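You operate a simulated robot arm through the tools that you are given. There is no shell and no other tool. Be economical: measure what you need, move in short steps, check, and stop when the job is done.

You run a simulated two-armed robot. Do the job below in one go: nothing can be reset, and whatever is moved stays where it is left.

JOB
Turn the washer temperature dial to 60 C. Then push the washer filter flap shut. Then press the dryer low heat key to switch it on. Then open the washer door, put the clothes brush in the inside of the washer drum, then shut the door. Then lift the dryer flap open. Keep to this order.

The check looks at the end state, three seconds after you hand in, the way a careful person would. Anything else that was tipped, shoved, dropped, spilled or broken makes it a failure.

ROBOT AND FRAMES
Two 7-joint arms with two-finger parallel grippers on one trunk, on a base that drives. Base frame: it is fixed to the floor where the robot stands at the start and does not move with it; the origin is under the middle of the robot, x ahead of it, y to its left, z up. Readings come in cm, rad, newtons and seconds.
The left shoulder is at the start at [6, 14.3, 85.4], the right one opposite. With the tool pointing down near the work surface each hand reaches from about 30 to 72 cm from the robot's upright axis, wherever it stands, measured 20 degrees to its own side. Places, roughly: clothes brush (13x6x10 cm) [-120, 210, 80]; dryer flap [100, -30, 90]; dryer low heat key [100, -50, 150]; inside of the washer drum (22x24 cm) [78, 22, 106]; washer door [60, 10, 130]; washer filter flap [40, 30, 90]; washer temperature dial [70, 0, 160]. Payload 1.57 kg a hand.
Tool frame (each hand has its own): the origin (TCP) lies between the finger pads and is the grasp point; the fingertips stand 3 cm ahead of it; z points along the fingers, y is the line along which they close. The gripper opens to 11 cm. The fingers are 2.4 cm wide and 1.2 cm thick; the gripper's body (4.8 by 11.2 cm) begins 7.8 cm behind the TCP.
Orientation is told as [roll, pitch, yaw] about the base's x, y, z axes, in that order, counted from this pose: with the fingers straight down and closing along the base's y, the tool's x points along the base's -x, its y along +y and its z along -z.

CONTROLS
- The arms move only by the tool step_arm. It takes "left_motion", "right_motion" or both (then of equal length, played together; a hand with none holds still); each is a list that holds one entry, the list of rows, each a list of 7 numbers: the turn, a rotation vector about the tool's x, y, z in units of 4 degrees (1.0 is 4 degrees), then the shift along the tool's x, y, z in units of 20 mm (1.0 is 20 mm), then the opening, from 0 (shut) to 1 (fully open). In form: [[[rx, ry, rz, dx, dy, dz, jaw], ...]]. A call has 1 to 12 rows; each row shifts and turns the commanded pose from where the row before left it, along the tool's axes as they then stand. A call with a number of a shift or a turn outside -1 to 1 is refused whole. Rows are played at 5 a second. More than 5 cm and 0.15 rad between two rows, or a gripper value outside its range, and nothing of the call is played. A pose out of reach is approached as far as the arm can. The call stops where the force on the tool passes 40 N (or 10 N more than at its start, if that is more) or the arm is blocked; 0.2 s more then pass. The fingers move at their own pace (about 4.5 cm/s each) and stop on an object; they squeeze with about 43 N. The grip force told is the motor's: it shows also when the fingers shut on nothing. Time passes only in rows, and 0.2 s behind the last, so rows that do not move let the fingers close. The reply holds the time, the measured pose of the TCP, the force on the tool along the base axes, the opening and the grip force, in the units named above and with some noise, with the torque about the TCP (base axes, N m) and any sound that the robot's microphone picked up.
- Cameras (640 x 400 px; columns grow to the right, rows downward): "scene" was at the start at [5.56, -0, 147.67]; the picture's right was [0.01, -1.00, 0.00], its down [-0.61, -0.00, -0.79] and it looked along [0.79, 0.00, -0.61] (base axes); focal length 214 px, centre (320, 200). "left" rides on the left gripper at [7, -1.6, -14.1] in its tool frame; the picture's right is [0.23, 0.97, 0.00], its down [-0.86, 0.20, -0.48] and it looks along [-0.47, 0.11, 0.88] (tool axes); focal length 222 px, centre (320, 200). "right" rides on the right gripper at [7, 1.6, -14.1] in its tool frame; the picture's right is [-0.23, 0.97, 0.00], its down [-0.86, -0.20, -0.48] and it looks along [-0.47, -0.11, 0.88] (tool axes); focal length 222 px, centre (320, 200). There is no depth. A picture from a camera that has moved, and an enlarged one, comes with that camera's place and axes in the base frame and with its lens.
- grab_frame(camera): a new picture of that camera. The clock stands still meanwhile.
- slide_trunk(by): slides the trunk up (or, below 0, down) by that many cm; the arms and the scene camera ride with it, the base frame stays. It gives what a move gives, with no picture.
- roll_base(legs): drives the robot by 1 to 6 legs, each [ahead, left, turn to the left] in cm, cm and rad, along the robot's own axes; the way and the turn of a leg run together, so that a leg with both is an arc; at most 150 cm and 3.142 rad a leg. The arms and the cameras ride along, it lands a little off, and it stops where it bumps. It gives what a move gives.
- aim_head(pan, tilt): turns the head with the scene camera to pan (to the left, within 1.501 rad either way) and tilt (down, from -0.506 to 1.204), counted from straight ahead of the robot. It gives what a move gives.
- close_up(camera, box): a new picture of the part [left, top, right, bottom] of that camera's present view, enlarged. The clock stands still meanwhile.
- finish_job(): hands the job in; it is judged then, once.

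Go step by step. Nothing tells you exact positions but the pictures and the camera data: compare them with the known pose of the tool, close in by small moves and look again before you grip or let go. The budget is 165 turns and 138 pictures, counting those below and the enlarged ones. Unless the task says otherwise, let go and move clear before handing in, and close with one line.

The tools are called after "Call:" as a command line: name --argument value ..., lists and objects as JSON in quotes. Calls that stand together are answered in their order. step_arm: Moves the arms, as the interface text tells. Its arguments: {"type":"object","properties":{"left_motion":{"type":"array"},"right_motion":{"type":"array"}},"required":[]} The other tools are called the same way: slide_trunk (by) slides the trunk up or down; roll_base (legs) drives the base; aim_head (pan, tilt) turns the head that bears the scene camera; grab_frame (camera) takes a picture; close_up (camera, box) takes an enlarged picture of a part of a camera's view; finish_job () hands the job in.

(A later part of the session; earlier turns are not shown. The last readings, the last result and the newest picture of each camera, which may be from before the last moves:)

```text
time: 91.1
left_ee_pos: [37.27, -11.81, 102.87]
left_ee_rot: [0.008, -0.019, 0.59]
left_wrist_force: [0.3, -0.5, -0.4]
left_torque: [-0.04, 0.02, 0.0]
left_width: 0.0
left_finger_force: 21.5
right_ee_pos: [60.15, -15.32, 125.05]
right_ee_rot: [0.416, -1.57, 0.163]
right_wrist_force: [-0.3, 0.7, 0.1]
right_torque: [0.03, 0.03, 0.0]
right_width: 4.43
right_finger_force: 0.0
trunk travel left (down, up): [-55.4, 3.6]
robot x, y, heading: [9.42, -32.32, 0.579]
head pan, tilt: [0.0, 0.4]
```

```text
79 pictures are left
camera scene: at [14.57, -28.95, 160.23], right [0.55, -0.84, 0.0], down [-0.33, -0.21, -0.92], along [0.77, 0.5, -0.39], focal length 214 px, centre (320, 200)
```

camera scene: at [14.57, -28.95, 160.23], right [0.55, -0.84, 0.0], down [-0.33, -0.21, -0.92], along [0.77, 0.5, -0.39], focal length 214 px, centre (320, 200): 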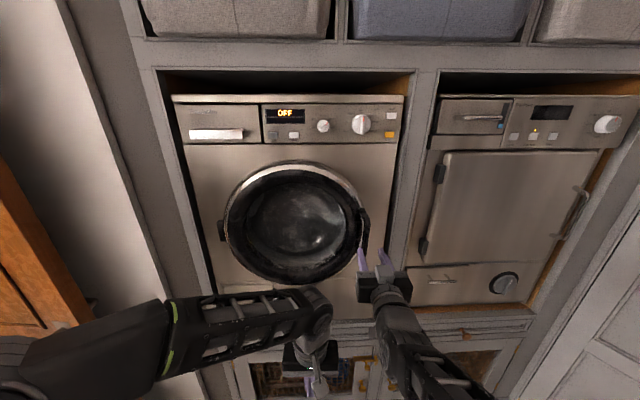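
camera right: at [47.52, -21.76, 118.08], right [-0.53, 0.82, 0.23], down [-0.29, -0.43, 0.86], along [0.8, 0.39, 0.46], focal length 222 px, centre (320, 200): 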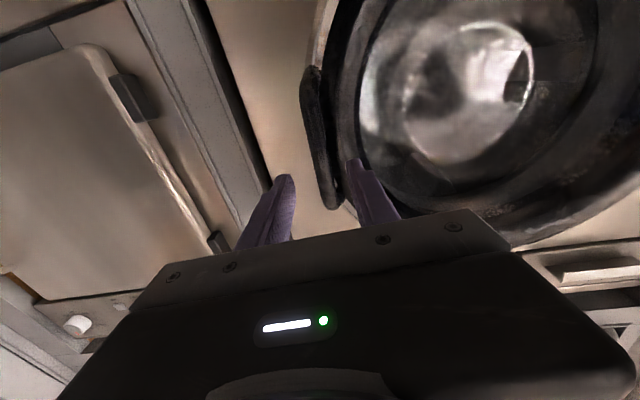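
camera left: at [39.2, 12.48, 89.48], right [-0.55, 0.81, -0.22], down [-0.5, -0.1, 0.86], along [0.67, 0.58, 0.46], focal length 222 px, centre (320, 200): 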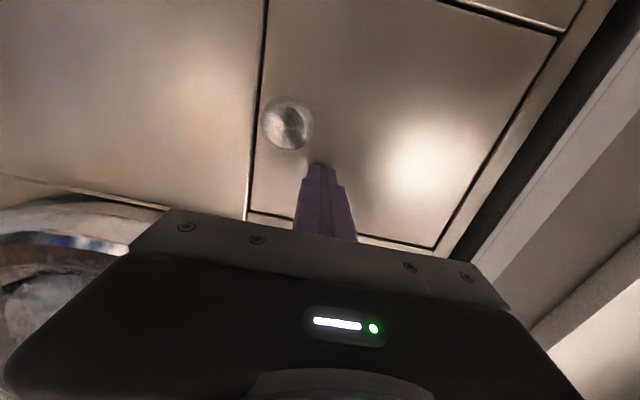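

The bar is centred between the fingers. I'll narrow the opening and advance the last 9 cm with a check.

Call:
step_arm --right_motion '[[[0, 0, 0, 0, 0, 0, 0.28], [0, 0, 0, 0, 0, 1, 0.28], [0, 0, 0, 0, 0, 1, 0.28], [0, 0, 0, 0, 0, 0.7, 0.28]]]'

Call:
grab_frame --camera "right"

```text
time: 92.1
left_ee_pos: [37.39, -11.85, 102.86]
left_ee_rot: [0.008, -0.018, 0.589]
left_wrist_force: [0.5, 0.5, 1.2]
left_torque: [0.01, -0.02, 0.02]
left_width: 0.0
left_finger_force: 21.6
right_ee_pos: [64.66, -12.53, 125.24]
right_ee_rot: [1.806, -1.57, -1.229]
right_wrist_force: [0.6, -0.2, 0.3]
right_torque: [0.02, 0.01, 0.0]
right_width: 3.06
right_finger_force: 0.1
trunk travel left (down, up): [-55.4, 3.6]
robot x, y, heading: [9.32, -32.34, 0.582]
head pan, tilt: [0.0, 0.4]
```

```text
78 pictures are left
camera right: at [52.0, -18.92, 118.23], right [-0.53, 0.82, 0.23], down [-0.29, -0.43, 0.85], along [0.8, 0.39, 0.47], focal length 222 px, centre (320, 200)
```

right: 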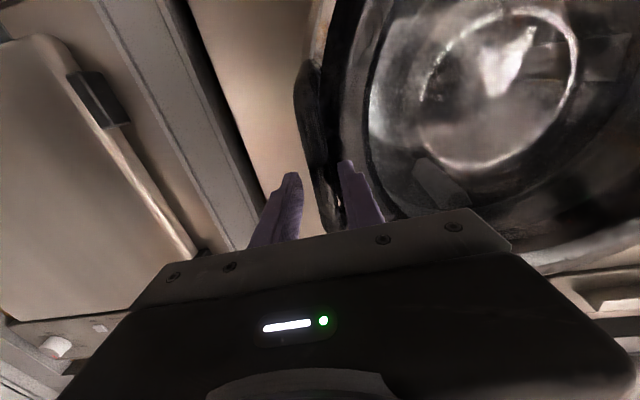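

Call:
step_arm --right_motion '[[[0, 0, 0, 0, 0, 0.5, 0.28], [0, 0, 0, 0, 0, 0.5, 0.28], [0, 0, 0, 0, 0, 0.5, 0.28], [0, 0, 0, 0, 0, 0.4, 0.28]]]'

Call:
close_up --camera "right" --box '[240, 60, 400, 240]'

Call:
close_up --camera "scene" --box '[310, 170, 430, 310]'

```text
time: 93.1
left_ee_pos: [37.23, -11.94, 102.89]
left_ee_rot: [0.008, -0.021, 0.59]
left_wrist_force: [0.7, 0.4, -0.3]
left_torque: [0.03, 0.01, -0.01]
left_width: 0.0
left_finger_force: 20.8
right_ee_pos: [67.72, -10.46, 125.19]
right_ee_rot: [2.917, -1.57, -2.339]
right_wrist_force: [0.2, -0.1, 0.6]
right_torque: [-0.01, 0.05, -0.03]
right_width: 3.06
right_finger_force: 0.0
trunk travel left (down, up): [-55.4, 3.6]
robot x, y, heading: [8.88, -32.31, 0.576]
head pan, tilt: [0.0, 0.4]
```

```text
2.22 times, centred on (320, 150) of right
camera zoom: at [55.08, -16.82, 118.27], right [-0.53, 0.82, 0.23], down [-0.29, -0.43, 0.85], along [0.79, 0.39, 0.47], focal length 494 px, centre (320, 311)
```

zoom: 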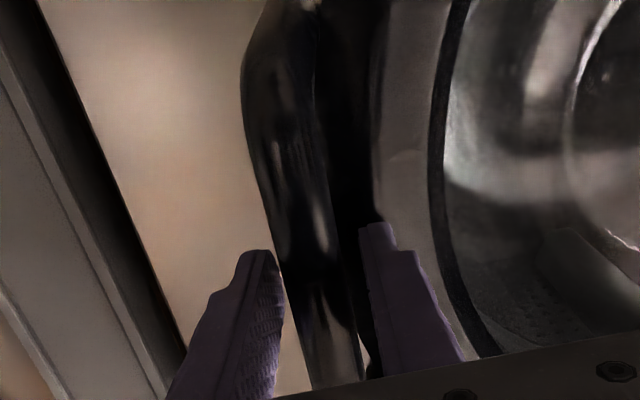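

```text
2.86 times, centred on (370, 240) of scene
camera zoom: at [14.39, -29.02, 160.24], right [0.55, -0.84, 0.0], down [-0.33, -0.21, -0.92], along [0.77, 0.5, -0.39], focal length 613 px, centre (177, 86)
```

zoom: 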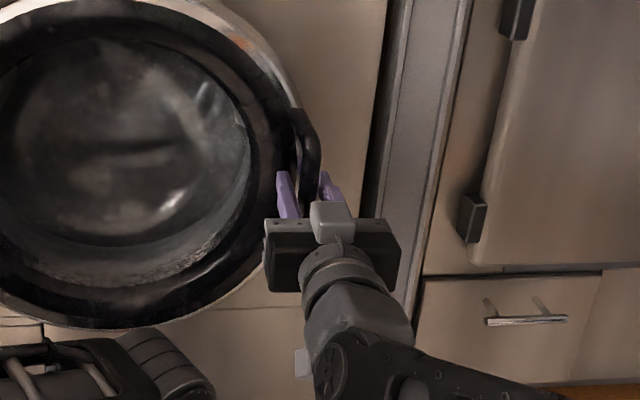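

The fingers straddle the bar, so I'll close and test with a small pull.

Call:
step_arm --right_motion '[[[0, 0, 0, 0, 0, 0, 0.15], [0, 0, 0, 0, 0, 0, 0], [0, 0, 0, 0, 0, 0, 0], [0, 0, 0, 0, 0, 0, 0]]]'

Call:
step_arm --right_motion '[[[0, 0, 0, 0, 0, -0.5, 0], [0, 0, 0, 0, 0, -0.5, 0], [0, 0, 0, 0, 0, -0.5, 0]]]'

Call:
close_up --camera "scene" --box '[200, 130, 430, 310]'

```text
time: 94.1
left_ee_pos: [37.32, -11.87, 103.01]
left_ee_rot: [0.009, -0.022, 0.591]
left_wrist_force: [-0.1, -0.8, -0.5]
left_torque: [-0.01, 0.06, 0.02]
left_width: 0.0
left_finger_force: 20.5
right_ee_pos: [67.61, -10.39, 125.27]
right_ee_rot: [1.641, -1.569, -1.064]
right_wrist_force: [-1.6, 4.2, 0.9]
right_torque: [0.66, 0.46, 0.01]
right_width: 1.92
right_finger_force: 33.2
trunk travel left (down, up): [-55.4, 3.6]
robot x, y, heading: [9.54, -32.4, 0.576]
head pan, tilt: [0.0, 0.4]
```

```text
time: 94.9
left_ee_pos: [37.12, -11.73, 102.95]
left_ee_rot: [0.003, -0.021, 0.592]
left_wrist_force: [0.4, 0.1, -0.3]
left_torque: [0.03, 0.0, 0.02]
left_width: 0.0
left_finger_force: 21.3
right_ee_pos: [64.98, -11.73, 125.24]
right_ee_rot: [-1.864, -1.569, 2.448]
right_wrist_force: [-7.9, 14.7, 1.8]
right_torque: [0.9, 0.17, -0.06]
right_width: 1.92
right_finger_force: 33.4
trunk travel left (down, up): [-55.4, 3.6]
robot x, y, heading: [9.22, -32.26, 0.575]
head pan, tilt: [0.0, 0.4]
```

```text
2.22 times, centred on (315, 220) of scene
camera zoom: at [14.27, -28.75, 160.23], right [0.55, -0.84, 0.0], down [-0.33, -0.21, -0.92], along [0.77, 0.5, -0.39], focal length 477 px, centre (331, 156)
```

zoom: 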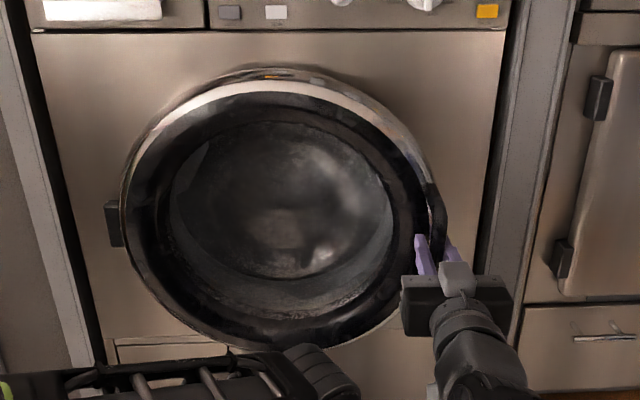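

The door came open with a light pull. I'll follow its arc, with the hinge at about r≈2, n≈56 and a radius of 44 cm.

Call:
step_arm --right_motion '[[[0.62, 0, 0, 0, 0.2, -0.94, 0], [0.62, 0, 0, 0, 0.2, -0.94, 0], [0.62, 0, 0, 0, 0.2, -0.94, 0], [0.62, 0, 0, 0, 0.2, -0.94, 0], [0.62, 0, 0, 0, 0.2, -0.94, 0], [0.62, 0, 0, 0, 0.2, -0.94, 0]]]'

Call:
step_arm --right_motion '[[[0.62, 0, 0, 0, 0.2, -0.94, 0], [0.62, 0, 0, 0, 0.2, -0.94, 0], [0.62, 0, 0, 0, 0.2, -0.94, 0], [0.62, 0, 0, 0, 0.2, -0.94, 0]]]'

Call:
grab_frame --camera "scene"

```text
time: 96.3
left_ee_pos: [37.11, -11.77, 103.06]
left_ee_rot: [0.005, -0.02, 0.592]
left_wrist_force: [-1.3, -0.1, 0.3]
left_torque: [0.02, -0.01, -0.02]
left_width: 0.0
left_finger_force: 21.4
right_ee_pos: [54.13, -15.08, 125.33]
right_ee_rot: [-2.119, -1.568, 2.434]
right_wrist_force: [-1.6, 6.7, 3.5]
right_torque: [0.83, 0.05, 0.15]
right_width: 1.93
right_finger_force: 33.7
trunk travel left (down, up): [-55.4, 3.6]
robot x, y, heading: [9.49, -32.76, 0.579]
head pan, tilt: [0.0, 0.4]
```

```text
time: 96.6
left_ee_pos: [37.09, -11.6, 102.94]
left_ee_rot: [0.008, -0.021, 0.593]
left_wrist_force: [-0.3, -0.1, -0.2]
left_torque: [-0.01, 0.01, 0.0]
left_width: 0.0
left_finger_force: 21.3
right_ee_pos: [53.76, -15.15, 125.13]
right_ee_rot: [-0.856, -1.571, 1.155]
right_wrist_force: [8.6, 6.4, -1.6]
right_torque: [0.45, -0.16, 0.77]
right_width: 1.92
right_finger_force: 33.8
trunk travel left (down, up): [-55.4, 3.6]
robot x, y, heading: [9.22, -32.08, 0.578]
head pan, tilt: [0.0, 0.4]
stopped in row 1 (right hand): the force on the tool passed its limit at 62 N (the readings are from after the stop); the commanded pose is now the measured one
```

```text
74 pictures are left
camera scene: at [14.38, -28.82, 160.22], right [0.55, -0.84, 0.0], down [-0.33, -0.21, -0.92], along [0.77, 0.5, -0.39], focal length 214 px, centre (320, 200)
```

scene: 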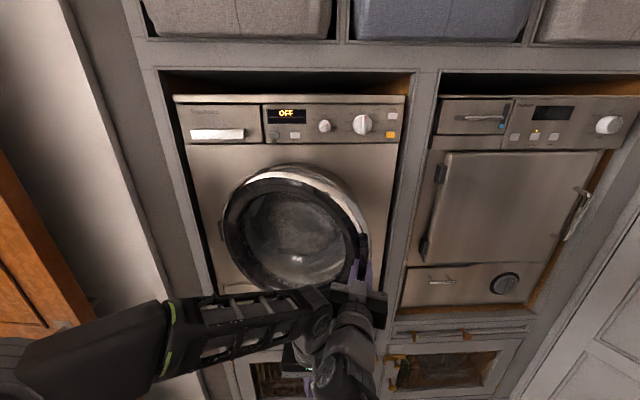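

The right wrist has come up against the left hand. I'll shift the left hand out to the left and up to make room.

Call:
step_arm --left_motion '[[[0, 0, 0, 0, 1, 0, 0], [0, 0, 0, 0, 1, 0, 0], [0, 0, 0, 0, 1, 0, 0], [0, 0, 0, 0.5, 1, 0, 0], [0, 0, 0, 0.5, 1, 0, 0], [0, 0, 0, 0.5, 1, 0, 0], [0, 0, 0, 0.5, 1, 0, 0], [0, 0, 0, 0.5, 1, 0, 0], [0, 0, 0, 0.5, 1, 0, 0]]]'

Call:
grab_frame --camera "scene"

```text
time: 98.6
left_ee_pos: [22.1, -0.24, 102.95]
left_ee_rot: [0.008, -0.019, 0.59]
left_wrist_force: [0.3, 0.1, 0.8]
left_torque: [-0.01, -0.01, 0.01]
left_width: 0.01
left_finger_force: 21.1
right_ee_pos: [53.76, -15.12, 125.23]
right_ee_rot: [-1.545, -1.57, 1.84]
right_wrist_force: [-3.1, 16.3, -3.8]
right_torque: [0.79, 0.2, 0.07]
right_width: 1.95
right_finger_force: 32.6
trunk travel left (down, up): [-55.4, 3.6]
robot x, y, heading: [9.41, -32.47, 0.573]
head pan, tilt: [0.0, 0.4]
```

```text
73 pictures are left
camera scene: at [14.37, -28.72, 160.23], right [0.55, -0.84, 0.0], down [-0.33, -0.21, -0.92], along [0.77, 0.5, -0.39], focal length 214 px, centre (320, 200)
```

scene: 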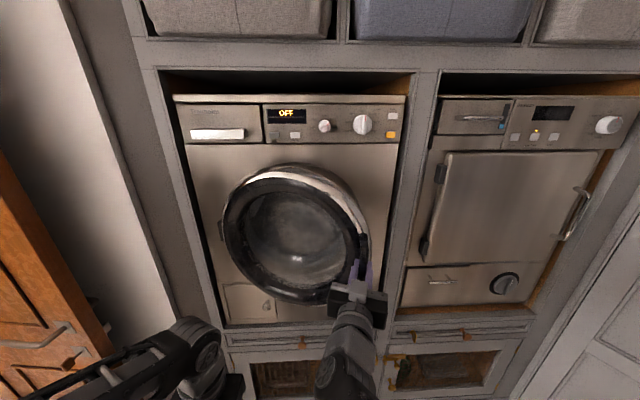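

Call:
step_arm --right_motion '[[[0.62, 0, 0, 0, 0.17, -0.94, 0], [0.62, 0, 0, 0, 0.17, -0.94, 0], [0.62, 0, 0, 0, 0.17, -0.94, 0], [0.62, 0, 0, 0, 0.17, -0.94, 0], [0.62, 0, 0, 0, 0.17, -0.94, 0], [0.62, 0, 0, 0, 0.17, -0.94, 0], [0.62, 0, 0, 0, 0.17, -0.94, 0], [0.62, 0, 0, 0, 0.17, -0.94, 0]]]'

Call:
grab_frame --camera "scene"

```text
time: 99.6
left_ee_pos: [22.15, -0.22, 103.07]
left_ee_rot: [0.008, -0.02, 0.593]
left_wrist_force: [-0.3, 0.0, -0.5]
left_torque: [0.0, -0.01, 0.0]
left_width: 0.0
left_finger_force: 21.0
right_ee_pos: [47.04, -15.73, 125.01]
right_ee_rot: [-0.824, -1.565, 0.961]
right_wrist_force: [-0.8, 16.4, 13.1]
right_torque: [0.89, -0.1, 0.08]
right_width: 1.91
right_finger_force: 33.3
trunk travel left (down, up): [-55.4, 3.6]
robot x, y, heading: [9.32, -32.23, 0.581]
head pan, tilt: [0.0, 0.4]
stopped in row 4 (right hand): the force on the tool passed its limit at 51 N (the readings are from after the stop); the commanded pose is now the measured one
```

```text
72 pictures are left
camera scene: at [14.45, -28.84, 160.24], right [0.55, -0.84, 0.0], down [-0.33, -0.21, -0.92], along [0.77, 0.5, -0.39], focal length 214 px, centre (320, 200)
```

scene: 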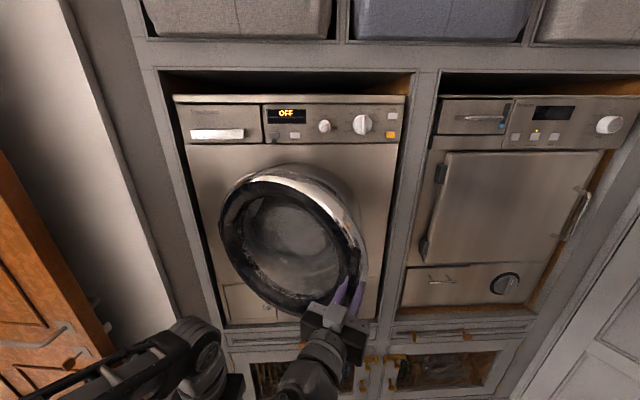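

The door is open about 28°. I'll release the handle and pull the fingers straight out.

Call:
step_arm --right_motion '[[[0, 0, 0, 0, 0, 0, 0.3], [0, 0, 0, 0, 0, 0, 0.3], [0, 0, 0, 0, 0, -1, 0.3], [0, 0, 0, 0, 0, -1, 0.3], [0, 0, 0, 0, 0, -1, 0.3], [0, 0, 0, 0, 0, -1, 0.3]]]'

Call:
grab_frame --camera "right"

```text
time: 101.2
left_ee_pos: [22.1, -0.25, 103.07]
left_ee_rot: [0.007, -0.021, 0.591]
left_wrist_force: [0.8, -0.3, -0.2]
left_torque: [-0.02, 0.01, 0.0]
left_width: 0.0
left_finger_force: 21.4
right_ee_pos: [41.49, -18.47, 124.03]
right_ee_rot: [-0.287, -1.533, 0.359]
right_wrist_force: [0.0, 0.6, -0.6]
right_torque: [0.01, -0.01, 0.0]
right_width: 3.3
right_finger_force: 0.1
trunk travel left (down, up): [-55.4, 3.6]
robot x, y, heading: [9.37, -32.28, 0.579]
head pan, tilt: [0.0, 0.4]
stopped in row 6 (right hand): the arm was blocked; the commanded pose is now the measured one
```

```text
71 pictures are left
camera right: at [27.11, -17.94, 117.61], right [-0.06, 0.97, 0.22], down [-0.43, -0.22, 0.87], along [0.9, -0.04, 0.43], focal length 222 px, centre (320, 200)
```

right: 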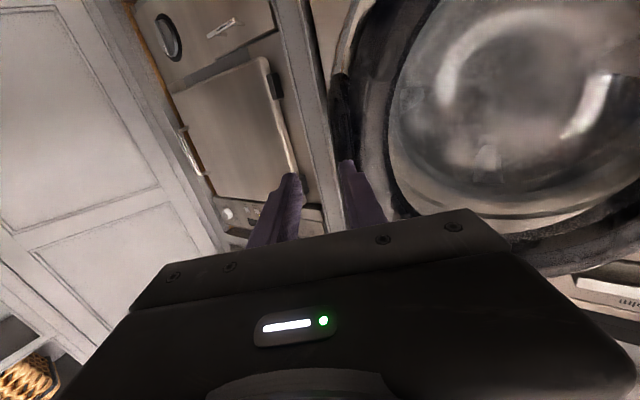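

Fingers are out. I'll back the base off, straighten the hand and make a fist, move right of the door edge, then reach behind the door.

Call:
roll_base --legs '[[-15, 0, 0], [0, -13, 0]]'

Call:
step_arm --right_motion '[[[-1, 0, 0, 0, 0, 0, 0.2], [-1, 0, 0, 0, 0, 0, 0.1], [-1, 0, 0, 0, 0, 0, 0], [-1, 0, 0, 0, 0, 0, 0], [-1, 0, 0, 0, 0, 0, 0], [-1, -0.5, 0, 0, 0, 0, 0], [0, 0, 0, 0, 0, 1, 0], [0, 0, 0, 0, 0, 1, 0], [0, 0, 0, 0, 0, 1, 0], [0, 0, 0, 0, 0, 1, 0], [0, 0, 0, 0, 0, 1, 0], [0, 0, 0, 0, 0, 1, 0]]]'

Call:
grab_frame --camera "scene"

```text
time: 103.5
left_ee_pos: [16.48, -19.75, 102.87]
left_ee_rot: [0.009, -0.019, 0.593]
left_wrist_force: [-0.6, -0.5, -1.1]
left_torque: [0.06, 0.03, 0.0]
left_width: 0.01
left_finger_force: 20.8
right_ee_pos: [35.93, -37.88, 124.14]
right_ee_rot: [-0.196, -1.532, 0.27]
right_wrist_force: [-0.7, 0.5, 0.4]
right_torque: [-0.02, -0.02, 0.01]
right_width: 3.29
right_finger_force: 0.0
trunk travel left (down, up): [-55.4, 3.6]
robot x, y, heading: [3.41, -51.55, 0.577]
head pan, tilt: [0.0, 0.4]
```

```text
time: 106.0
left_ee_pos: [16.39, -19.57, 103.06]
left_ee_rot: [0.008, -0.018, 0.594]
left_wrist_force: [0.3, 0.1, -0.4]
left_torque: [-0.02, 0.03, 0.0]
left_width: 0.01
left_finger_force: 21.1
right_ee_pos: [45.6, -29.01, 126.47]
right_ee_rot: [1.166, -1.563, -0.675]
right_wrist_force: [0.5, -0.1, -0.2]
right_torque: [-0.02, 0.01, 0.0]
right_width: 0.0
right_finger_force: 21.5
right hand out of reach, approached as far as the arm can: row 4, 5, 6
trunk travel left (down, up): [-55.4, 3.6]
robot x, y, heading: [4.02, -51.49, 0.581]
head pan, tilt: [0.0, 0.4]
```

```text
70 pictures are left
camera scene: at [8.84, -48.32, 160.23], right [0.55, -0.84, 0.0], down [-0.33, -0.21, -0.92], along [0.77, 0.51, -0.39], focal length 214 px, centre (320, 200)
```

scene: 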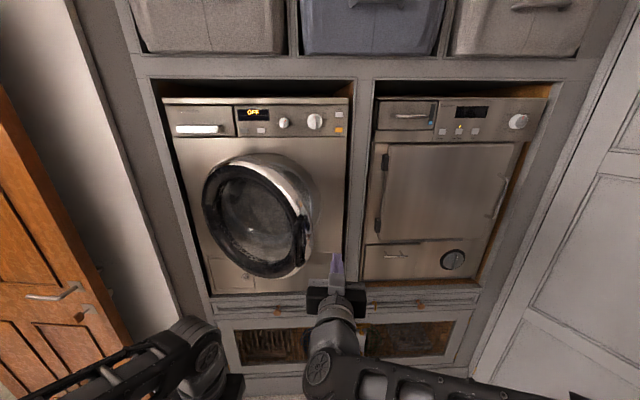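

Call:
step_arm --right_motion '[[[0, 0, 0, 0, -1, 0, 0], [0, 0, 0, 0, -1, 0, 0], [0, 0, 0, 0, 0, 1, 0], [0, 0, 0, 0, 0, 1, 0], [0, 0, 0, 0, 0, 1, 0], [0, 0, 0, 0, 0, 1, 0], [0, 0, 0, 0, 0, 1, 0], [0, 0, 0, 0, 0, 1, 0], [0, 0, 0, 0, 0, 1, 0], [0, 0, 0, 0, 0, 0.8, 0]]]'

Call:
grab_frame --camera "scene"

```text
time: 108.2
left_ee_pos: [16.28, -19.62, 102.97]
left_ee_rot: [0.008, -0.02, 0.595]
left_wrist_force: [-0.1, -1.1, 0.5]
left_torque: [0.0, 0.01, 0.03]
left_width: 0.0
left_finger_force: 21.3
right_ee_pos: [61.02, -25.21, 126.56]
right_ee_rot: [1.257, -1.565, -0.764]
right_wrist_force: [0.1, -0.7, 0.3]
right_torque: [0.0, 0.0, -0.02]
right_width: 0.0
right_finger_force: 21.2
trunk travel left (down, up): [-55.4, 3.6]
robot x, y, heading: [3.8, -51.67, 0.581]
head pan, tilt: [0.0, 0.4]
```

```text
69 pictures are left
camera scene: at [8.77, -48.33, 160.23], right [0.55, -0.84, 0.0], down [-0.33, -0.21, -0.92], along [0.77, 0.51, -0.39], focal length 214 px, centre (320, 200)
```

scene: 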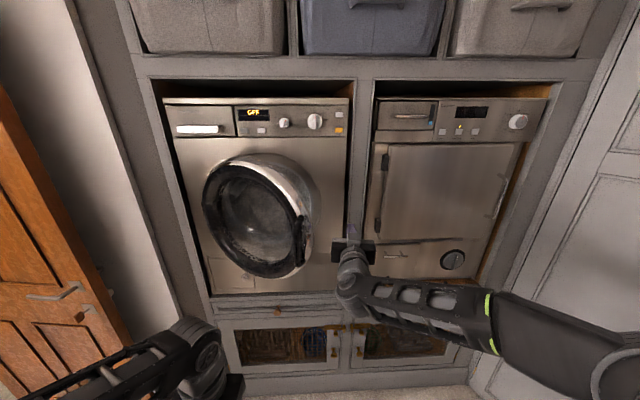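

The fist is now behind the plane of the door edge. I'll sweep left with the arm.

Call:
step_arm --right_motion '[[[0, 0, 0, 0, 1, 0, 0], [0, 0, 0, 0, 1, 0, 0], [0, 0, 0, 0, 1, 0, 0], [0, 0, 0, 0, 1, 0, 0], [0, 0, 0, 0, 1, 0, 0], [0, 0, 0, 0, 1, 0, 0], [0, 0, 0, 0, 1, 0, 0], [0, 0, 0, 0, 1, 0, 0], [0, 0, 0, 0, 1, 0, 0], [0, 0, 0, 0, 1, 0, 0], [0, 0, 0, 0, 1, 0, 0], [0, 0, 0, 0, 1, 0, 0]]]'

Call:
grab_frame --camera "scene"

```text
time: 109.5
left_ee_pos: [16.45, -20.1, 103.12]
left_ee_rot: [0.011, -0.021, 0.588]
left_wrist_force: [-0.1, 0.2, -0.3]
left_torque: [-0.03, -0.02, 0.0]
left_width: 0.01
left_finger_force: 21.1
right_ee_pos: [57.14, -17.87, 126.46]
right_ee_rot: [1.264, -1.561, -0.807]
right_wrist_force: [1.0, -27.7, -0.1]
right_torque: [0.7, -0.01, 2.83]
right_width: 0.0
right_finger_force: 21.5
trunk travel left (down, up): [-55.4, 3.6]
robot x, y, heading: [3.85, -51.8, 0.579]
head pan, tilt: [0.0, 0.4]
stopped in row 6 (right hand): the force on the tool passed its limit at 52 N (the readings are from after the stop); the commanded pose is now the measured one
```

```text
68 pictures are left
camera scene: at [8.73, -48.84, 160.25], right [0.55, -0.84, 0.0], down [-0.33, -0.21, -0.92], along [0.77, 0.5, -0.39], focal length 214 px, centre (320, 200)
```

scene: 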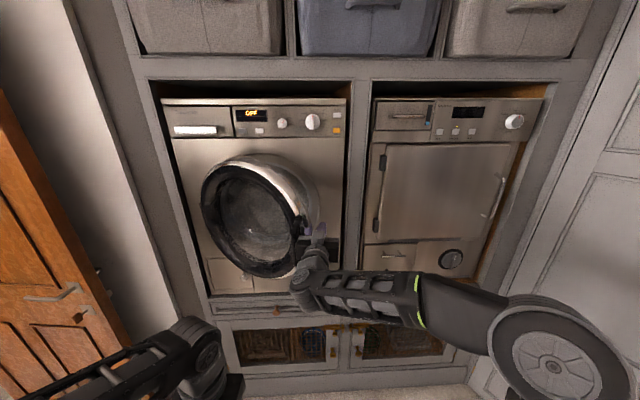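

The fist met the thick rim from the side, so it needs to go deeper behind it. I'll move right, advance, then angle the hand to the left so it hooks behind the rim.

Call:
step_arm --right_motion '[[[0, 0, 0, 0, -1, 0, 0], [0, 0, 0, 0, -1, 0, 0], [0, 0, 0, 0, -1, 0, 0], [0, 0, 0, 0, -1, 1, 0], [0, 0, 0, 0, 0, 1, 0], [0, 0, 0, 0, 0, 1, 0], [0, 0, 0, 0, 0, 1, 0], [-1, 0, 0, 0, 0, 0, 0], [-1, 0, 0, 0, 0, 0, 0], [-1, 0, 0, 0, 0, 0, 0], [-1, 0, 0, 0, 0, 0, 0], [-1, 0, 0, 0, 0, 0, 0]]]'

Call:
step_arm --right_motion '[[[-1, 0, 0, 0, 0, 0, 0], [-1, 0, 0, 0, 0, 0, 0], [-1, 0, 0, 0, 0, 0, 0], [-1, 0, 0, 0, 0, 0, 0]]]'

Call:
grab_frame --camera "scene"

Call:
grab_frame --camera "right"

```text
time: 112.1
left_ee_pos: [16.55, -19.78, 103.12]
left_ee_rot: [0.008, -0.021, 0.592]
left_wrist_force: [0.6, 0.2, -0.1]
left_torque: [0.0, 0.01, -0.01]
left_width: 0.0
left_finger_force: 21.4
right_ee_pos: [67.68, -20.72, 126.23]
right_ee_rot: [1.166, -1.561, -0.349]
right_wrist_force: [0.0, 0.3, -0.9]
right_torque: [0.03, 0.0, 0.03]
right_width: 0.0
right_finger_force: 21.5
trunk travel left (down, up): [-55.4, 3.6]
robot x, y, heading: [3.51, -52.11, 0.582]
head pan, tilt: [0.0, 0.4]
```

```text
time: 113.1
left_ee_pos: [16.4, -19.79, 102.99]
left_ee_rot: [0.009, -0.02, 0.591]
left_wrist_force: [0.7, -0.1, 0.3]
left_torque: [-0.02, -0.05, -0.01]
left_width: 0.0
left_finger_force: 21.2
right_ee_pos: [67.87, -20.74, 126.21]
right_ee_rot: [1.415, -1.559, -0.316]
right_wrist_force: [0.4, 0.5, -0.3]
right_torque: [-0.01, 0.02, 0.01]
right_width: 0.0
right_finger_force: 21.2
trunk travel left (down, up): [-55.4, 3.6]
robot x, y, heading: [3.69, -51.53, 0.577]
head pan, tilt: [0.0, 0.4]
```

```text
67 pictures are left
camera scene: at [8.79, -48.43, 160.23], right [0.55, -0.84, 0.0], down [-0.33, -0.21, -0.92], along [0.77, 0.5, -0.39], focal length 214 px, centre (320, 200)
```

scene: 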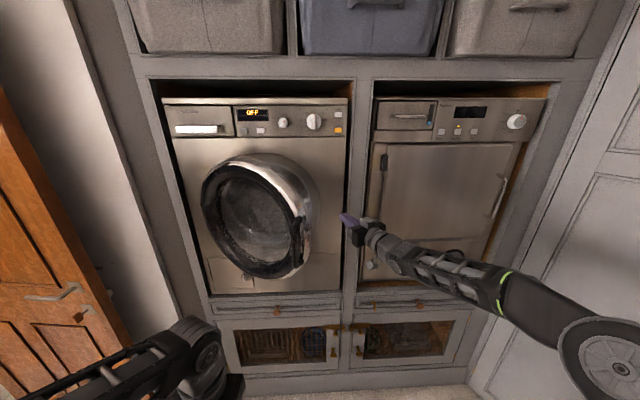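

```text
66 pictures are left
camera right: at [59.92, -32.55, 119.27], right [-0.87, 0.44, 0.24], down [-0.03, -0.52, 0.85], along [0.5, 0.73, 0.46], focal length 222 px, centre (320, 200)
```

right: 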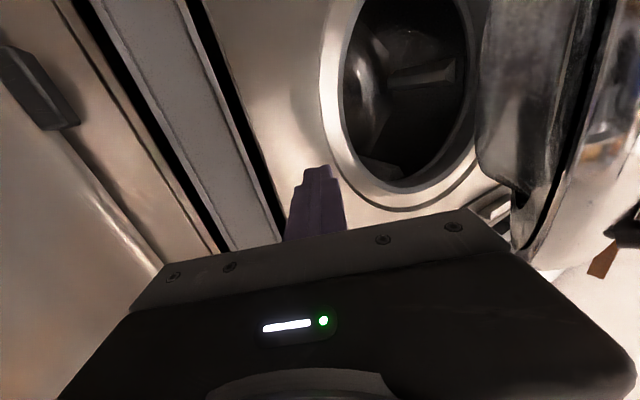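

The fist is now between the washer front and the door's inner side. I'll sweep left.

Call:
step_arm --right_motion '[[[0, 0, 0, 0, 0.87, 0.5, 0], [0, 0, 0, 0, 0.87, 0.5, 0], [0, 0, 0, 0, 0.87, 0.5, 0], [0, 0, 0, 0, 0.87, 0.5, 0], [0, 0, 0, 0, 0.87, 0.5, 0], [0, 0, 0, 0, 0.87, 0.5, 0], [0, 0, 0, 0, 0.87, 0.4, 0], [0, 0, 0, 0, 0.87, 0.4, 0]]]'

Call:
grab_frame --camera "scene"

Call:
grab_frame --camera "right"

```text
time: 114.6
left_ee_pos: [16.69, -20.19, 103.12]
left_ee_rot: [0.011, -0.023, 0.585]
left_wrist_force: [0.6, 1.0, -0.4]
left_torque: [-0.01, -0.02, -0.03]
left_width: 0.0
left_finger_force: 21.5
right_ee_pos: [62.63, -12.11, 126.3]
right_ee_rot: [1.414, -1.565, -0.344]
right_wrist_force: [5.8, -28.3, 4.5]
right_torque: [-0.56, 0.29, 2.75]
right_width: 0.0
right_finger_force: 21.1
trunk travel left (down, up): [-55.4, 3.6]
robot x, y, heading: [3.42, -51.86, 0.573]
head pan, tilt: [0.0, 0.4]
stopped in row 7 (right hand): the force on the tool passed its limit at 49 N (the readings are from after the stop); the commanded pose is now the measured one
```

```text
65 pictures are left
camera scene: at [8.77, -48.86, 160.25], right [0.54, -0.84, 0.0], down [-0.33, -0.21, -0.92], along [0.77, 0.5, -0.39], focal length 214 px, centre (320, 200)
```

scene: 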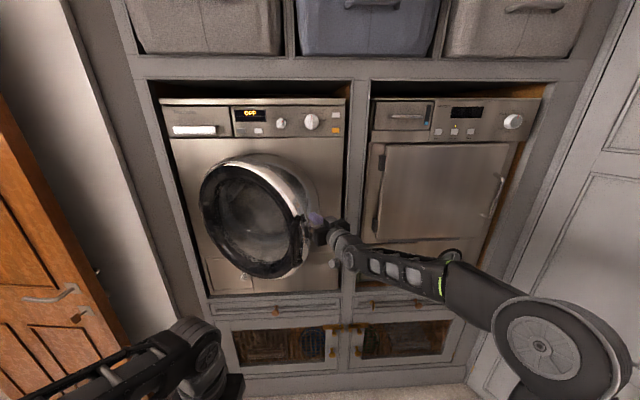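

```text
64 pictures are left
camera right: at [54.45, -23.76, 119.37], right [-0.85, 0.47, 0.23], down [-0.05, -0.52, 0.85], along [0.52, 0.72, 0.46], focal length 222 px, centre (320, 200)
```

right: 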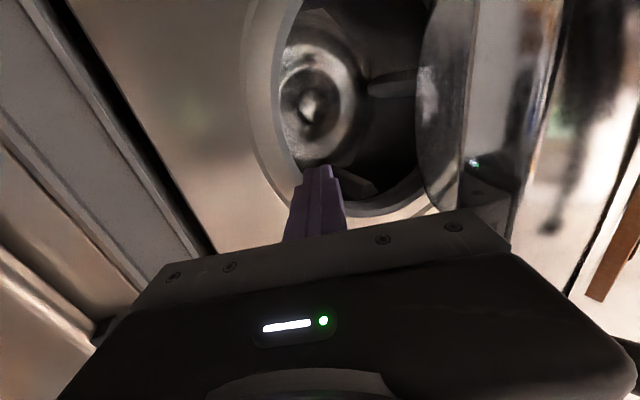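

The gripper's body is catching the rim, not the fingers. I'll shift right, turn the hand further left so the fingers hook behind the door, then pull.

Call:
step_arm --right_motion '[[[0, 0, 0, 0, -1, -0.5, 0], [0, 0, 0, 0, -1, -0.5, 0], [-1, 0, 0, 0, 0, 0, 0], [-1, 0, 0, 0, 0, 0, 0], [-1, 0, 0, 0, 0, 0, 0], [-1, 0, 0, 0, 0, 0, 0], [-1, 0, 0, 0, 0, 0, 0], [-1, 0, 0, 0, 0, 0, 0], [-1, 0, 0, 0, 0, 0, 0], [-1, 0, 0, 0, 0, 0, 0], [-1, 0, 0, 0, 0, 0, 0]]]'

Call:
grab_frame --camera "right"

Call:
grab_frame --camera "scene"

```text
time: 117.0
left_ee_pos: [16.42, -19.81, 102.96]
left_ee_rot: [0.01, -0.022, 0.588]
left_wrist_force: [0.8, 0.1, -0.1]
left_torque: [-0.02, 0.01, 0.01]
left_width: 0.0
left_finger_force: 21.4
right_ee_pos: [64.54, -15.02, 126.08]
right_ee_rot: [1.35, -1.563, 0.363]
right_wrist_force: [0.1, -0.4, 0.1]
right_torque: [-0.02, -0.01, -0.01]
right_width: 0.03
right_finger_force: 21.2
trunk travel left (down, up): [-55.4, 3.6]
robot x, y, heading: [3.68, -51.96, 0.574]
head pan, tilt: [0.0, 0.4]
```

```text
63 pictures are left
camera right: at [64.95, -29.25, 119.14], right [-0.96, -0.14, 0.23], down [0.27, -0.44, 0.85], along [-0.01, 0.89, 0.46], focal length 222 px, centre (320, 200)
```

right: 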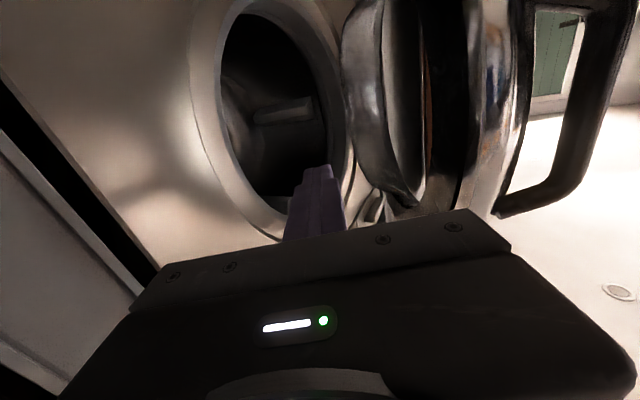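

```text
62 pictures are left
camera scene: at [8.8, -48.46, 160.23], right [0.54, -0.84, 0.0], down [-0.33, -0.21, -0.92], along [0.77, 0.5, -0.39], focal length 214 px, centre (320, 200)
```

scene: 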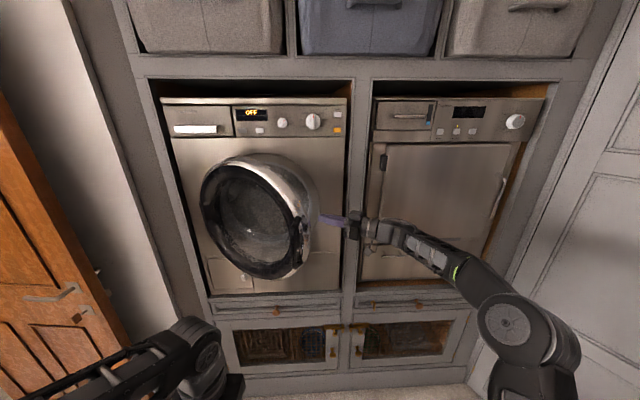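

The fingers are in the gap behind the door. I'll slide them 6 cm further left, then pull back toward the robot.

Call:
step_arm --right_motion '[[[0, 0, 0, 0, 0.42, 0.9, 0], [0, 0, 0, 0, 0.42, 0.9, 0], [0, 0, 0, 0, 0.42, 0.9, 0], [0, 0, 0, 0, 0.9, -0.42, 0], [0, 0, 0, 0, 0.9, -0.42, 0], [0, 0, 0, 0, 0.9, -0.42, 0], [0, 0, 0, 0, 0.9, -0.42, 0], [0, 0, 0, 0, 0.9, -0.42, 0], [0, 0, 0, 0, 0.9, -0.42, 0], [0, 0, 0, 0, 0.9, -0.42, 0], [0, 0, 0, 0, 0.9, -0.42, 0]]]'

Call:
grab_frame --camera "right"

Call:
grab_frame --camera "scene"

```text
time: 119.4
left_ee_pos: [16.34, -19.84, 103.04]
left_ee_rot: [0.008, -0.022, 0.589]
left_wrist_force: [-0.9, -0.4, -0.6]
left_torque: [0.0, 0.01, -0.01]
left_width: 0.0
left_finger_force: 21.0
right_ee_pos: [47.96, -18.78, 126.31]
right_ee_rot: [1.478, -1.564, 0.232]
right_wrist_force: [0.3, 0.0, -0.2]
right_torque: [0.0, -0.05, 0.01]
right_width: 0.01
right_finger_force: 20.9
trunk travel left (down, up): [-55.4, 3.6]
robot x, y, heading: [3.33, -51.67, 0.574]
head pan, tilt: [0.0, 0.4]
```

```text
61 pictures are left
camera right: at [48.36, -32.92, 119.33], right [-0.96, -0.14, 0.23], down [0.27, -0.44, 0.85], along [-0.01, 0.89, 0.46], focal length 222 px, centre (320, 200)
```

right: 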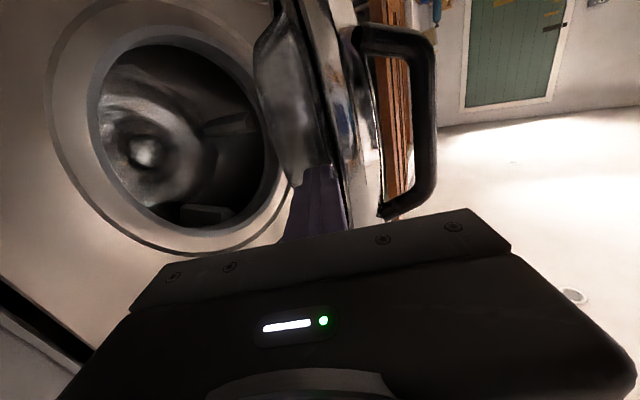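

```text
60 pictures are left
camera scene: at [8.7, -48.53, 160.24], right [0.54, -0.84, 0.0], down [-0.33, -0.21, -0.92], along [0.77, 0.5, -0.39], focal length 214 px, centre (320, 200)
```

scene: 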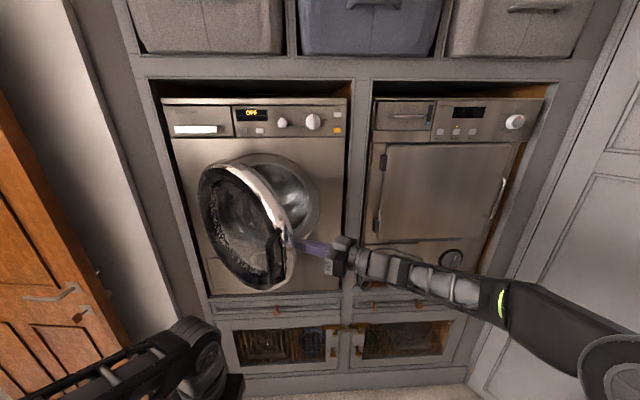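

The hook worked: the door is at about 50–60°. Now I'll push left from inside.

Call:
step_arm --right_motion '[[[0, 0, 0, 0, 0.7, 0.5, 0], [0, 0, 0, 0, 0.6, 0.7, 0], [0, 0, 0, 0, 0.5, 0.85, 0], [0, 0, 0, 0, 0.42, 0.9, 0], [0, 0, 0, 0, 0.42, 0.9, 0], [0, 0, 0, 0, 0.42, 0.9, 0], [0, 0, 0, 0, 0.42, 0.9, 0], [0, 0, 0, 0, 0.42, 0.9, 0], [0, 0, 0, 0, 0.42, 0.9, 0], [0, 0, 0, 0, 0.42, 0.9, 0]]]'

Call:
grab_frame --camera "right"

Call:
grab_frame --camera "scene"

```text
time: 121.0
left_ee_pos: [16.4, -20.3, 103.23]
left_ee_rot: [0.009, -0.023, 0.584]
left_wrist_force: [-0.2, 0.3, 0.0]
left_torque: [0.04, -0.03, -0.01]
left_width: 0.0
left_finger_force: 21.1
right_ee_pos: [39.45, -9.62, 126.16]
right_ee_rot: [0.536, -1.565, 1.178]
right_wrist_force: [-5.8, -18.3, 1.2]
right_torque: [-0.21, 0.04, 0.42]
right_width: 0.0
right_finger_force: 21.5
trunk travel left (down, up): [-55.4, 3.6]
robot x, y, heading: [3.53, -52.06, 0.575]
head pan, tilt: [0.0, 0.4]
stopped in row 8 (right hand): the force on the tool passed its limit at 57 N (the readings are from after the stop); the commanded pose is now the measured one
```

```text
59 pictures are left
camera right: at [39.88, -23.78, 119.26], right [-0.96, -0.14, 0.23], down [0.27, -0.44, 0.86], along [-0.02, 0.89, 0.46], focal length 222 px, centre (320, 200)
```

right: 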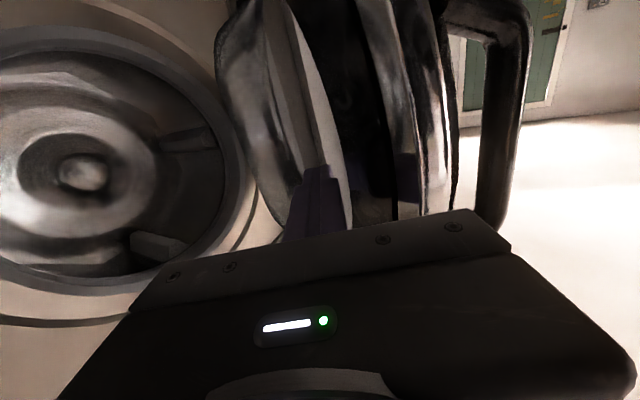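

```text
58 pictures are left
camera scene: at [8.53, -49.11, 160.26], right [0.54, -0.84, 0.0], down [-0.33, -0.21, -0.92], along [0.77, 0.5, -0.39], focal length 214 px, centre (320, 200)
```

scene: 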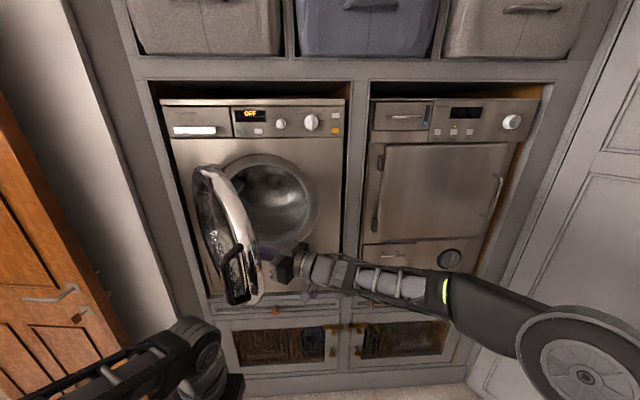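

Call:
step_arm --right_motion '[[[0, 0, 0, 0, -0.3, -0.3, 0], [0, 0, 0, 0, 0.6, 0.3, 0], [0, 0, 0, 0, 0.6, 0.5, 0], [0, 0, 0, 0, 0.6, 0.6, 0], [0, 0, 0, 0, 0.6, 0.6, 0], [0, 0, 0, 0, 0.6, 0.6, 0], [0, 0, 0, 0, 0.5, 0.7, 0], [0, 0, 0, 0, 0.5, 0.7, 0]]]'

Call:
grab_frame --camera "scene"

```text
time: 121.8
left_ee_pos: [16.36, -20.48, 103.2]
left_ee_rot: [0.011, -0.025, 0.583]
left_wrist_force: [-0.2, 0.0, 0.5]
left_torque: [0.02, -0.04, -0.01]
left_width: 0.0
left_finger_force: 21.6
right_ee_pos: [36.89, -8.72, 126.18]
right_ee_rot: [0.074, -1.566, 1.648]
right_wrist_force: [-9.1, -28.3, 3.0]
right_torque: [-0.23, 0.09, 0.69]
right_width: 0.0
right_finger_force: 21.6
trunk travel left (down, up): [-55.4, 3.6]
robot x, y, heading: [3.56, -51.81, 0.57]
head pan, tilt: [0.0, 0.4]
stopped in row 4 (right hand): the force on the tool passed its limit at 43 N (the readings are from after the stop); the commanded pose is now the measured one
```

```text
57 pictures are left
camera scene: at [8.44, -49.27, 160.26], right [0.54, -0.84, 0.0], down [-0.33, -0.21, -0.92], along [0.77, 0.5, -0.39], focal length 214 px, centre (320, 200)
```

scene: 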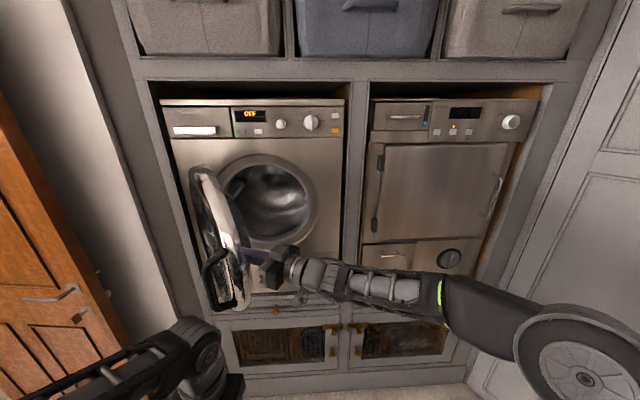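

The door is open to about 90° and the drum is clear. I'll withdraw the right hand, straighten it, and back away.

Call:
step_arm --right_motion '[[[0, 0, 0, 0, -0.42, -0.9, 0], [0, 0, 0, 0, -0.42, -0.9, 0], [0, 0, 0, 0, -0.42, -0.9, 0], [0, 0, 0, 0, -0.42, -0.9, 0], [0, 0, 0, 0, -0.42, -0.9, 0], [0, 0, 0, 0, -0.42, -0.9, 0], [0, 0, 0, 0, -0.42, -0.9, 0], [1, 0, 0, 0, 0, 0, 0], [1, 0, 0, 0, 0, 0, 0], [1, 0, 0, 0, 0, 0, 0], [1, 0, 0, 0, 0, 0, 0], [1, 0, 0, 0, 0, 0, 0]]]'

Call:
step_arm --right_motion '[[[1, 0, 0, 0, 0, 0, 0], [1, 0, 0, 0, 0, 0, 0], [1, 0, 0, 0, 0, 0, 0], [1, 0, 0, 0, 0, 0, 0], [1, 0, 0, 0, 0, 0, 0], [1, 0, 0, 0, 0, 0, 0], [1, 0, 0, 0, 0, 0, 0], [1, 0, 0, 0, 0, 0, 0], [1, 0, 0, 0, 0, 0, 0], [1, 0, 0, 0, 0, 0, 0], [1, 0, 0, 0, 0, 0, 0]]]'

Call:
roll_base --legs '[[-40, 0, 0]]'

Call:
grab_frame --camera "scene"

```text
time: 124.5
left_ee_pos: [16.45, -19.88, 103.14]
left_ee_rot: [0.007, -0.021, 0.585]
left_wrist_force: [1.0, -0.6, -1.0]
left_torque: [0.01, -0.05, 0.02]
left_width: 0.0
left_finger_force: 21.2
right_ee_pos: [44.92, -19.87, 125.88]
right_ee_rot: [0.104, -1.561, 1.261]
right_wrist_force: [0.6, -0.2, -0.2]
right_torque: [-0.02, 0.01, 0.03]
right_width: 0.0
right_finger_force: 21.1
trunk travel left (down, up): [-55.4, 3.6]
robot x, y, heading: [3.36, -51.96, 0.576]
head pan, tilt: [0.0, 0.4]
```

```text
time: 126.8
left_ee_pos: [16.6, -19.95, 102.99]
left_ee_rot: [0.008, -0.021, 0.584]
left_wrist_force: [0.7, 0.0, -1.1]
left_torque: [0.0, 0.01, -0.04]
left_width: 0.0
left_finger_force: 21.2
right_ee_pos: [44.82, -19.77, 125.88]
right_ee_rot: [-0.685, -1.559, 1.284]
right_wrist_force: [-0.1, 0.2, -0.4]
right_torque: [-0.04, 0.0, 0.02]
right_width: 0.0
right_finger_force: 21.2
trunk travel left (down, up): [-55.4, 3.6]
robot x, y, heading: [3.33, -52.12, 0.572]
head pan, tilt: [0.0, 0.4]
```

```text
time: 129.4
left_ee_pos: [-17.25, -41.84, 102.96]
left_ee_rot: [0.007, -0.021, 0.588]
left_wrist_force: [0.3, 0.3, 0.0]
left_torque: [0.01, -0.04, -0.02]
left_width: 0.0
left_finger_force: 21.5
right_ee_pos: [10.91, -41.63, 125.91]
right_ee_rot: [-0.711, -1.559, 1.312]
right_wrist_force: [0.1, -0.4, -0.2]
right_torque: [0.02, 0.03, 0.0]
right_width: 0.0
right_finger_force: 21.1
trunk travel left (down, up): [-55.4, 3.6]
robot x, y, heading: [-30.41, -73.53, 0.575]
head pan, tilt: [0.0, 0.4]
```

```text
56 pictures are left
camera scene: at [-25.21, -70.53, 160.24], right [0.54, -0.84, 0.0], down [-0.33, -0.21, -0.92], along [0.77, 0.5, -0.39], focal length 214 px, centre (320, 200)
```

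scene: 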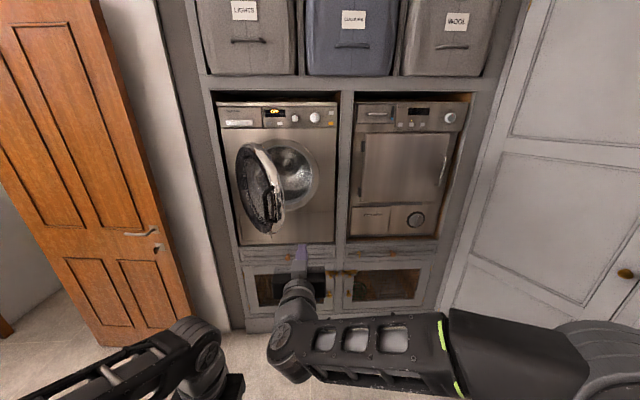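

Now I'll turn toward the entrance, where the brush is.

Call:
roll_base --legs '[[0, 0, 1.34]]'

Call:
grab_frame --camera "scene"

```text
time: 133.1
left_ee_pos: [-58.3, -53.65, 103.08]
left_ee_rot: [0.008, -0.021, 1.917]
left_wrist_force: [-0.1, -0.7, -0.8]
left_torque: [-0.01, -0.01, 0.01]
left_width: 0.0
left_finger_force: 21.5
right_ee_pos: [-51.8, -26.02, 125.97]
right_ee_rot: [-0.674, -1.559, 2.608]
right_wrist_force: [-0.3, 0.2, 0.2]
right_torque: [0.02, 0.02, -0.04]
right_width: 0.03
right_finger_force: 21.3
trunk travel left (down, up): [-55.4, 3.6]
robot x, y, heading: [-30.27, -73.58, 1.906]
head pan, tilt: [0.0, 0.4]
```

```text
55 pictures are left
camera scene: at [-32.46, -67.96, 160.23], right [0.94, 0.33, 0.0], down [0.13, -0.37, -0.92], along [-0.3, 0.87, -0.39], focal length 214 px, centre (320, 200)
```

scene: 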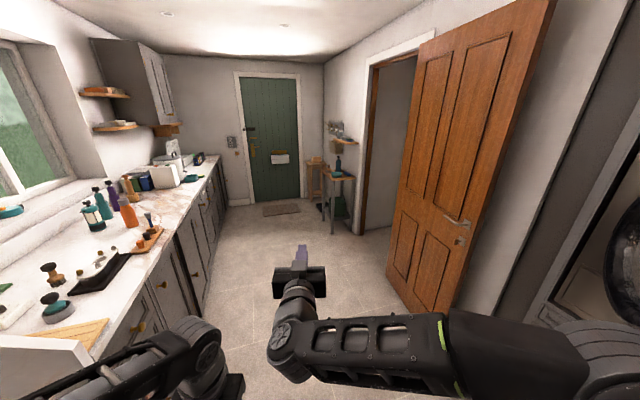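

Call:
close_up --camera "scene" --box '[290, 110, 390, 240]'

```text
3.08 times, centred on (340, 175) of scene
camera zoom: at [-32.46, -67.96, 160.23], right [0.94, 0.33, 0.0], down [0.13, -0.37, -0.92], along [-0.3, 0.87, -0.39], focal length 660 px, centre (258, 277)
```

zoom: 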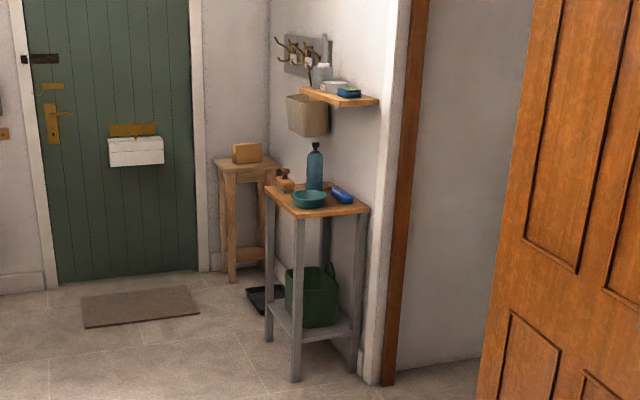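

Call:
roll_base --legs '[[110, 0, 0]]'

Call:
aim_head --pan 0 --tilt 0.5

Call:
grab_frame --camera "scene"

```text
time: 138.6
left_ee_pos: [-95.47, 48.21, 102.91]
left_ee_rot: [0.009, -0.023, 1.938]
left_wrist_force: [0.5, -0.3, 1.0]
left_torque: [-0.04, -0.01, 0.03]
left_width: 0.0
left_finger_force: 21.3
right_ee_pos: [-89.46, 75.84, 125.93]
right_ee_rot: [-0.65, -1.559, 2.603]
right_wrist_force: [-0.5, 0.7, 0.2]
right_torque: [-0.02, -0.01, 0.01]
right_width: 0.01
right_finger_force: 21.3
trunk travel left (down, up): [-55.4, 3.6]
robot x, y, heading: [-66.82, 28.54, 1.927]
head pan, tilt: [0.0, 0.4]
```

```text
time: 139.3
left_ee_pos: [-95.39, 48.17, 102.94]
left_ee_rot: [0.009, -0.02, 1.936]
left_wrist_force: [0.0, -0.4, 0.0]
left_torque: [0.01, 0.02, 0.0]
left_width: 0.01
left_finger_force: 21.1
right_ee_pos: [-89.52, 75.86, 125.87]
right_ee_rot: [-0.672, -1.559, 2.621]
right_wrist_force: [-0.6, -0.2, -0.1]
right_torque: [0.03, -0.02, 0.02]
right_width: 0.0
right_finger_force: 21.0
trunk travel left (down, up): [-55.4, 3.6]
robot x, y, heading: [-66.93, 28.53, 1.928]
head pan, tilt: [0.0, 0.499]
```

```text
53 pictures are left
camera scene: at [-69.26, 34.25, 159.32], right [0.94, 0.35, 0.0], down [0.17, -0.45, -0.88], along [-0.3, 0.82, -0.48], focal length 214 px, centre (320, 200)
```

scene: 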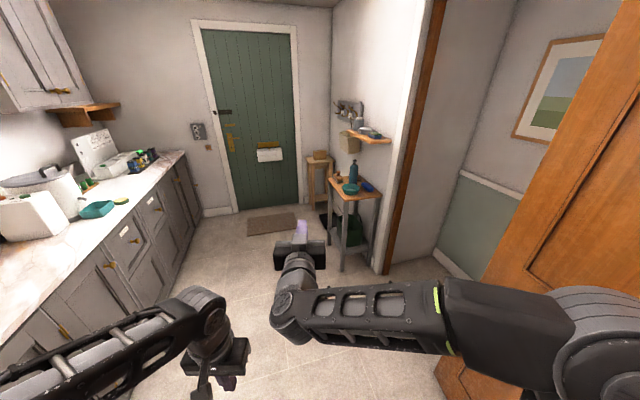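

Call:
close_up --camera "scene" --box '[295, 135, 395, 215]'

```text
5.00 times, centred on (345, 175) of scene
camera zoom: at [-69.26, 34.25, 159.32], right [0.94, 0.35, 0.0], down [0.17, -0.45, -0.88], along [-0.3, 0.82, -0.48], focal length 1072 px, centre (195, 325)
```

zoom: 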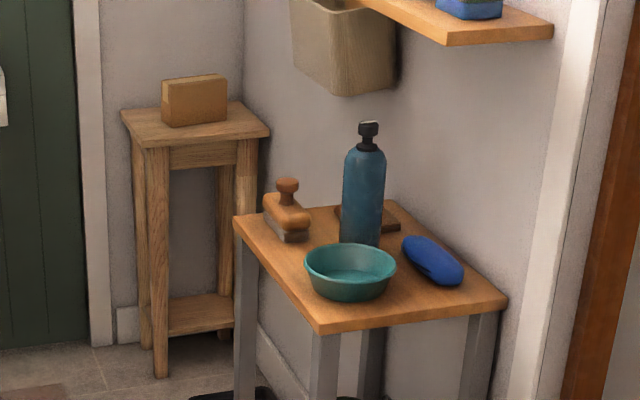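

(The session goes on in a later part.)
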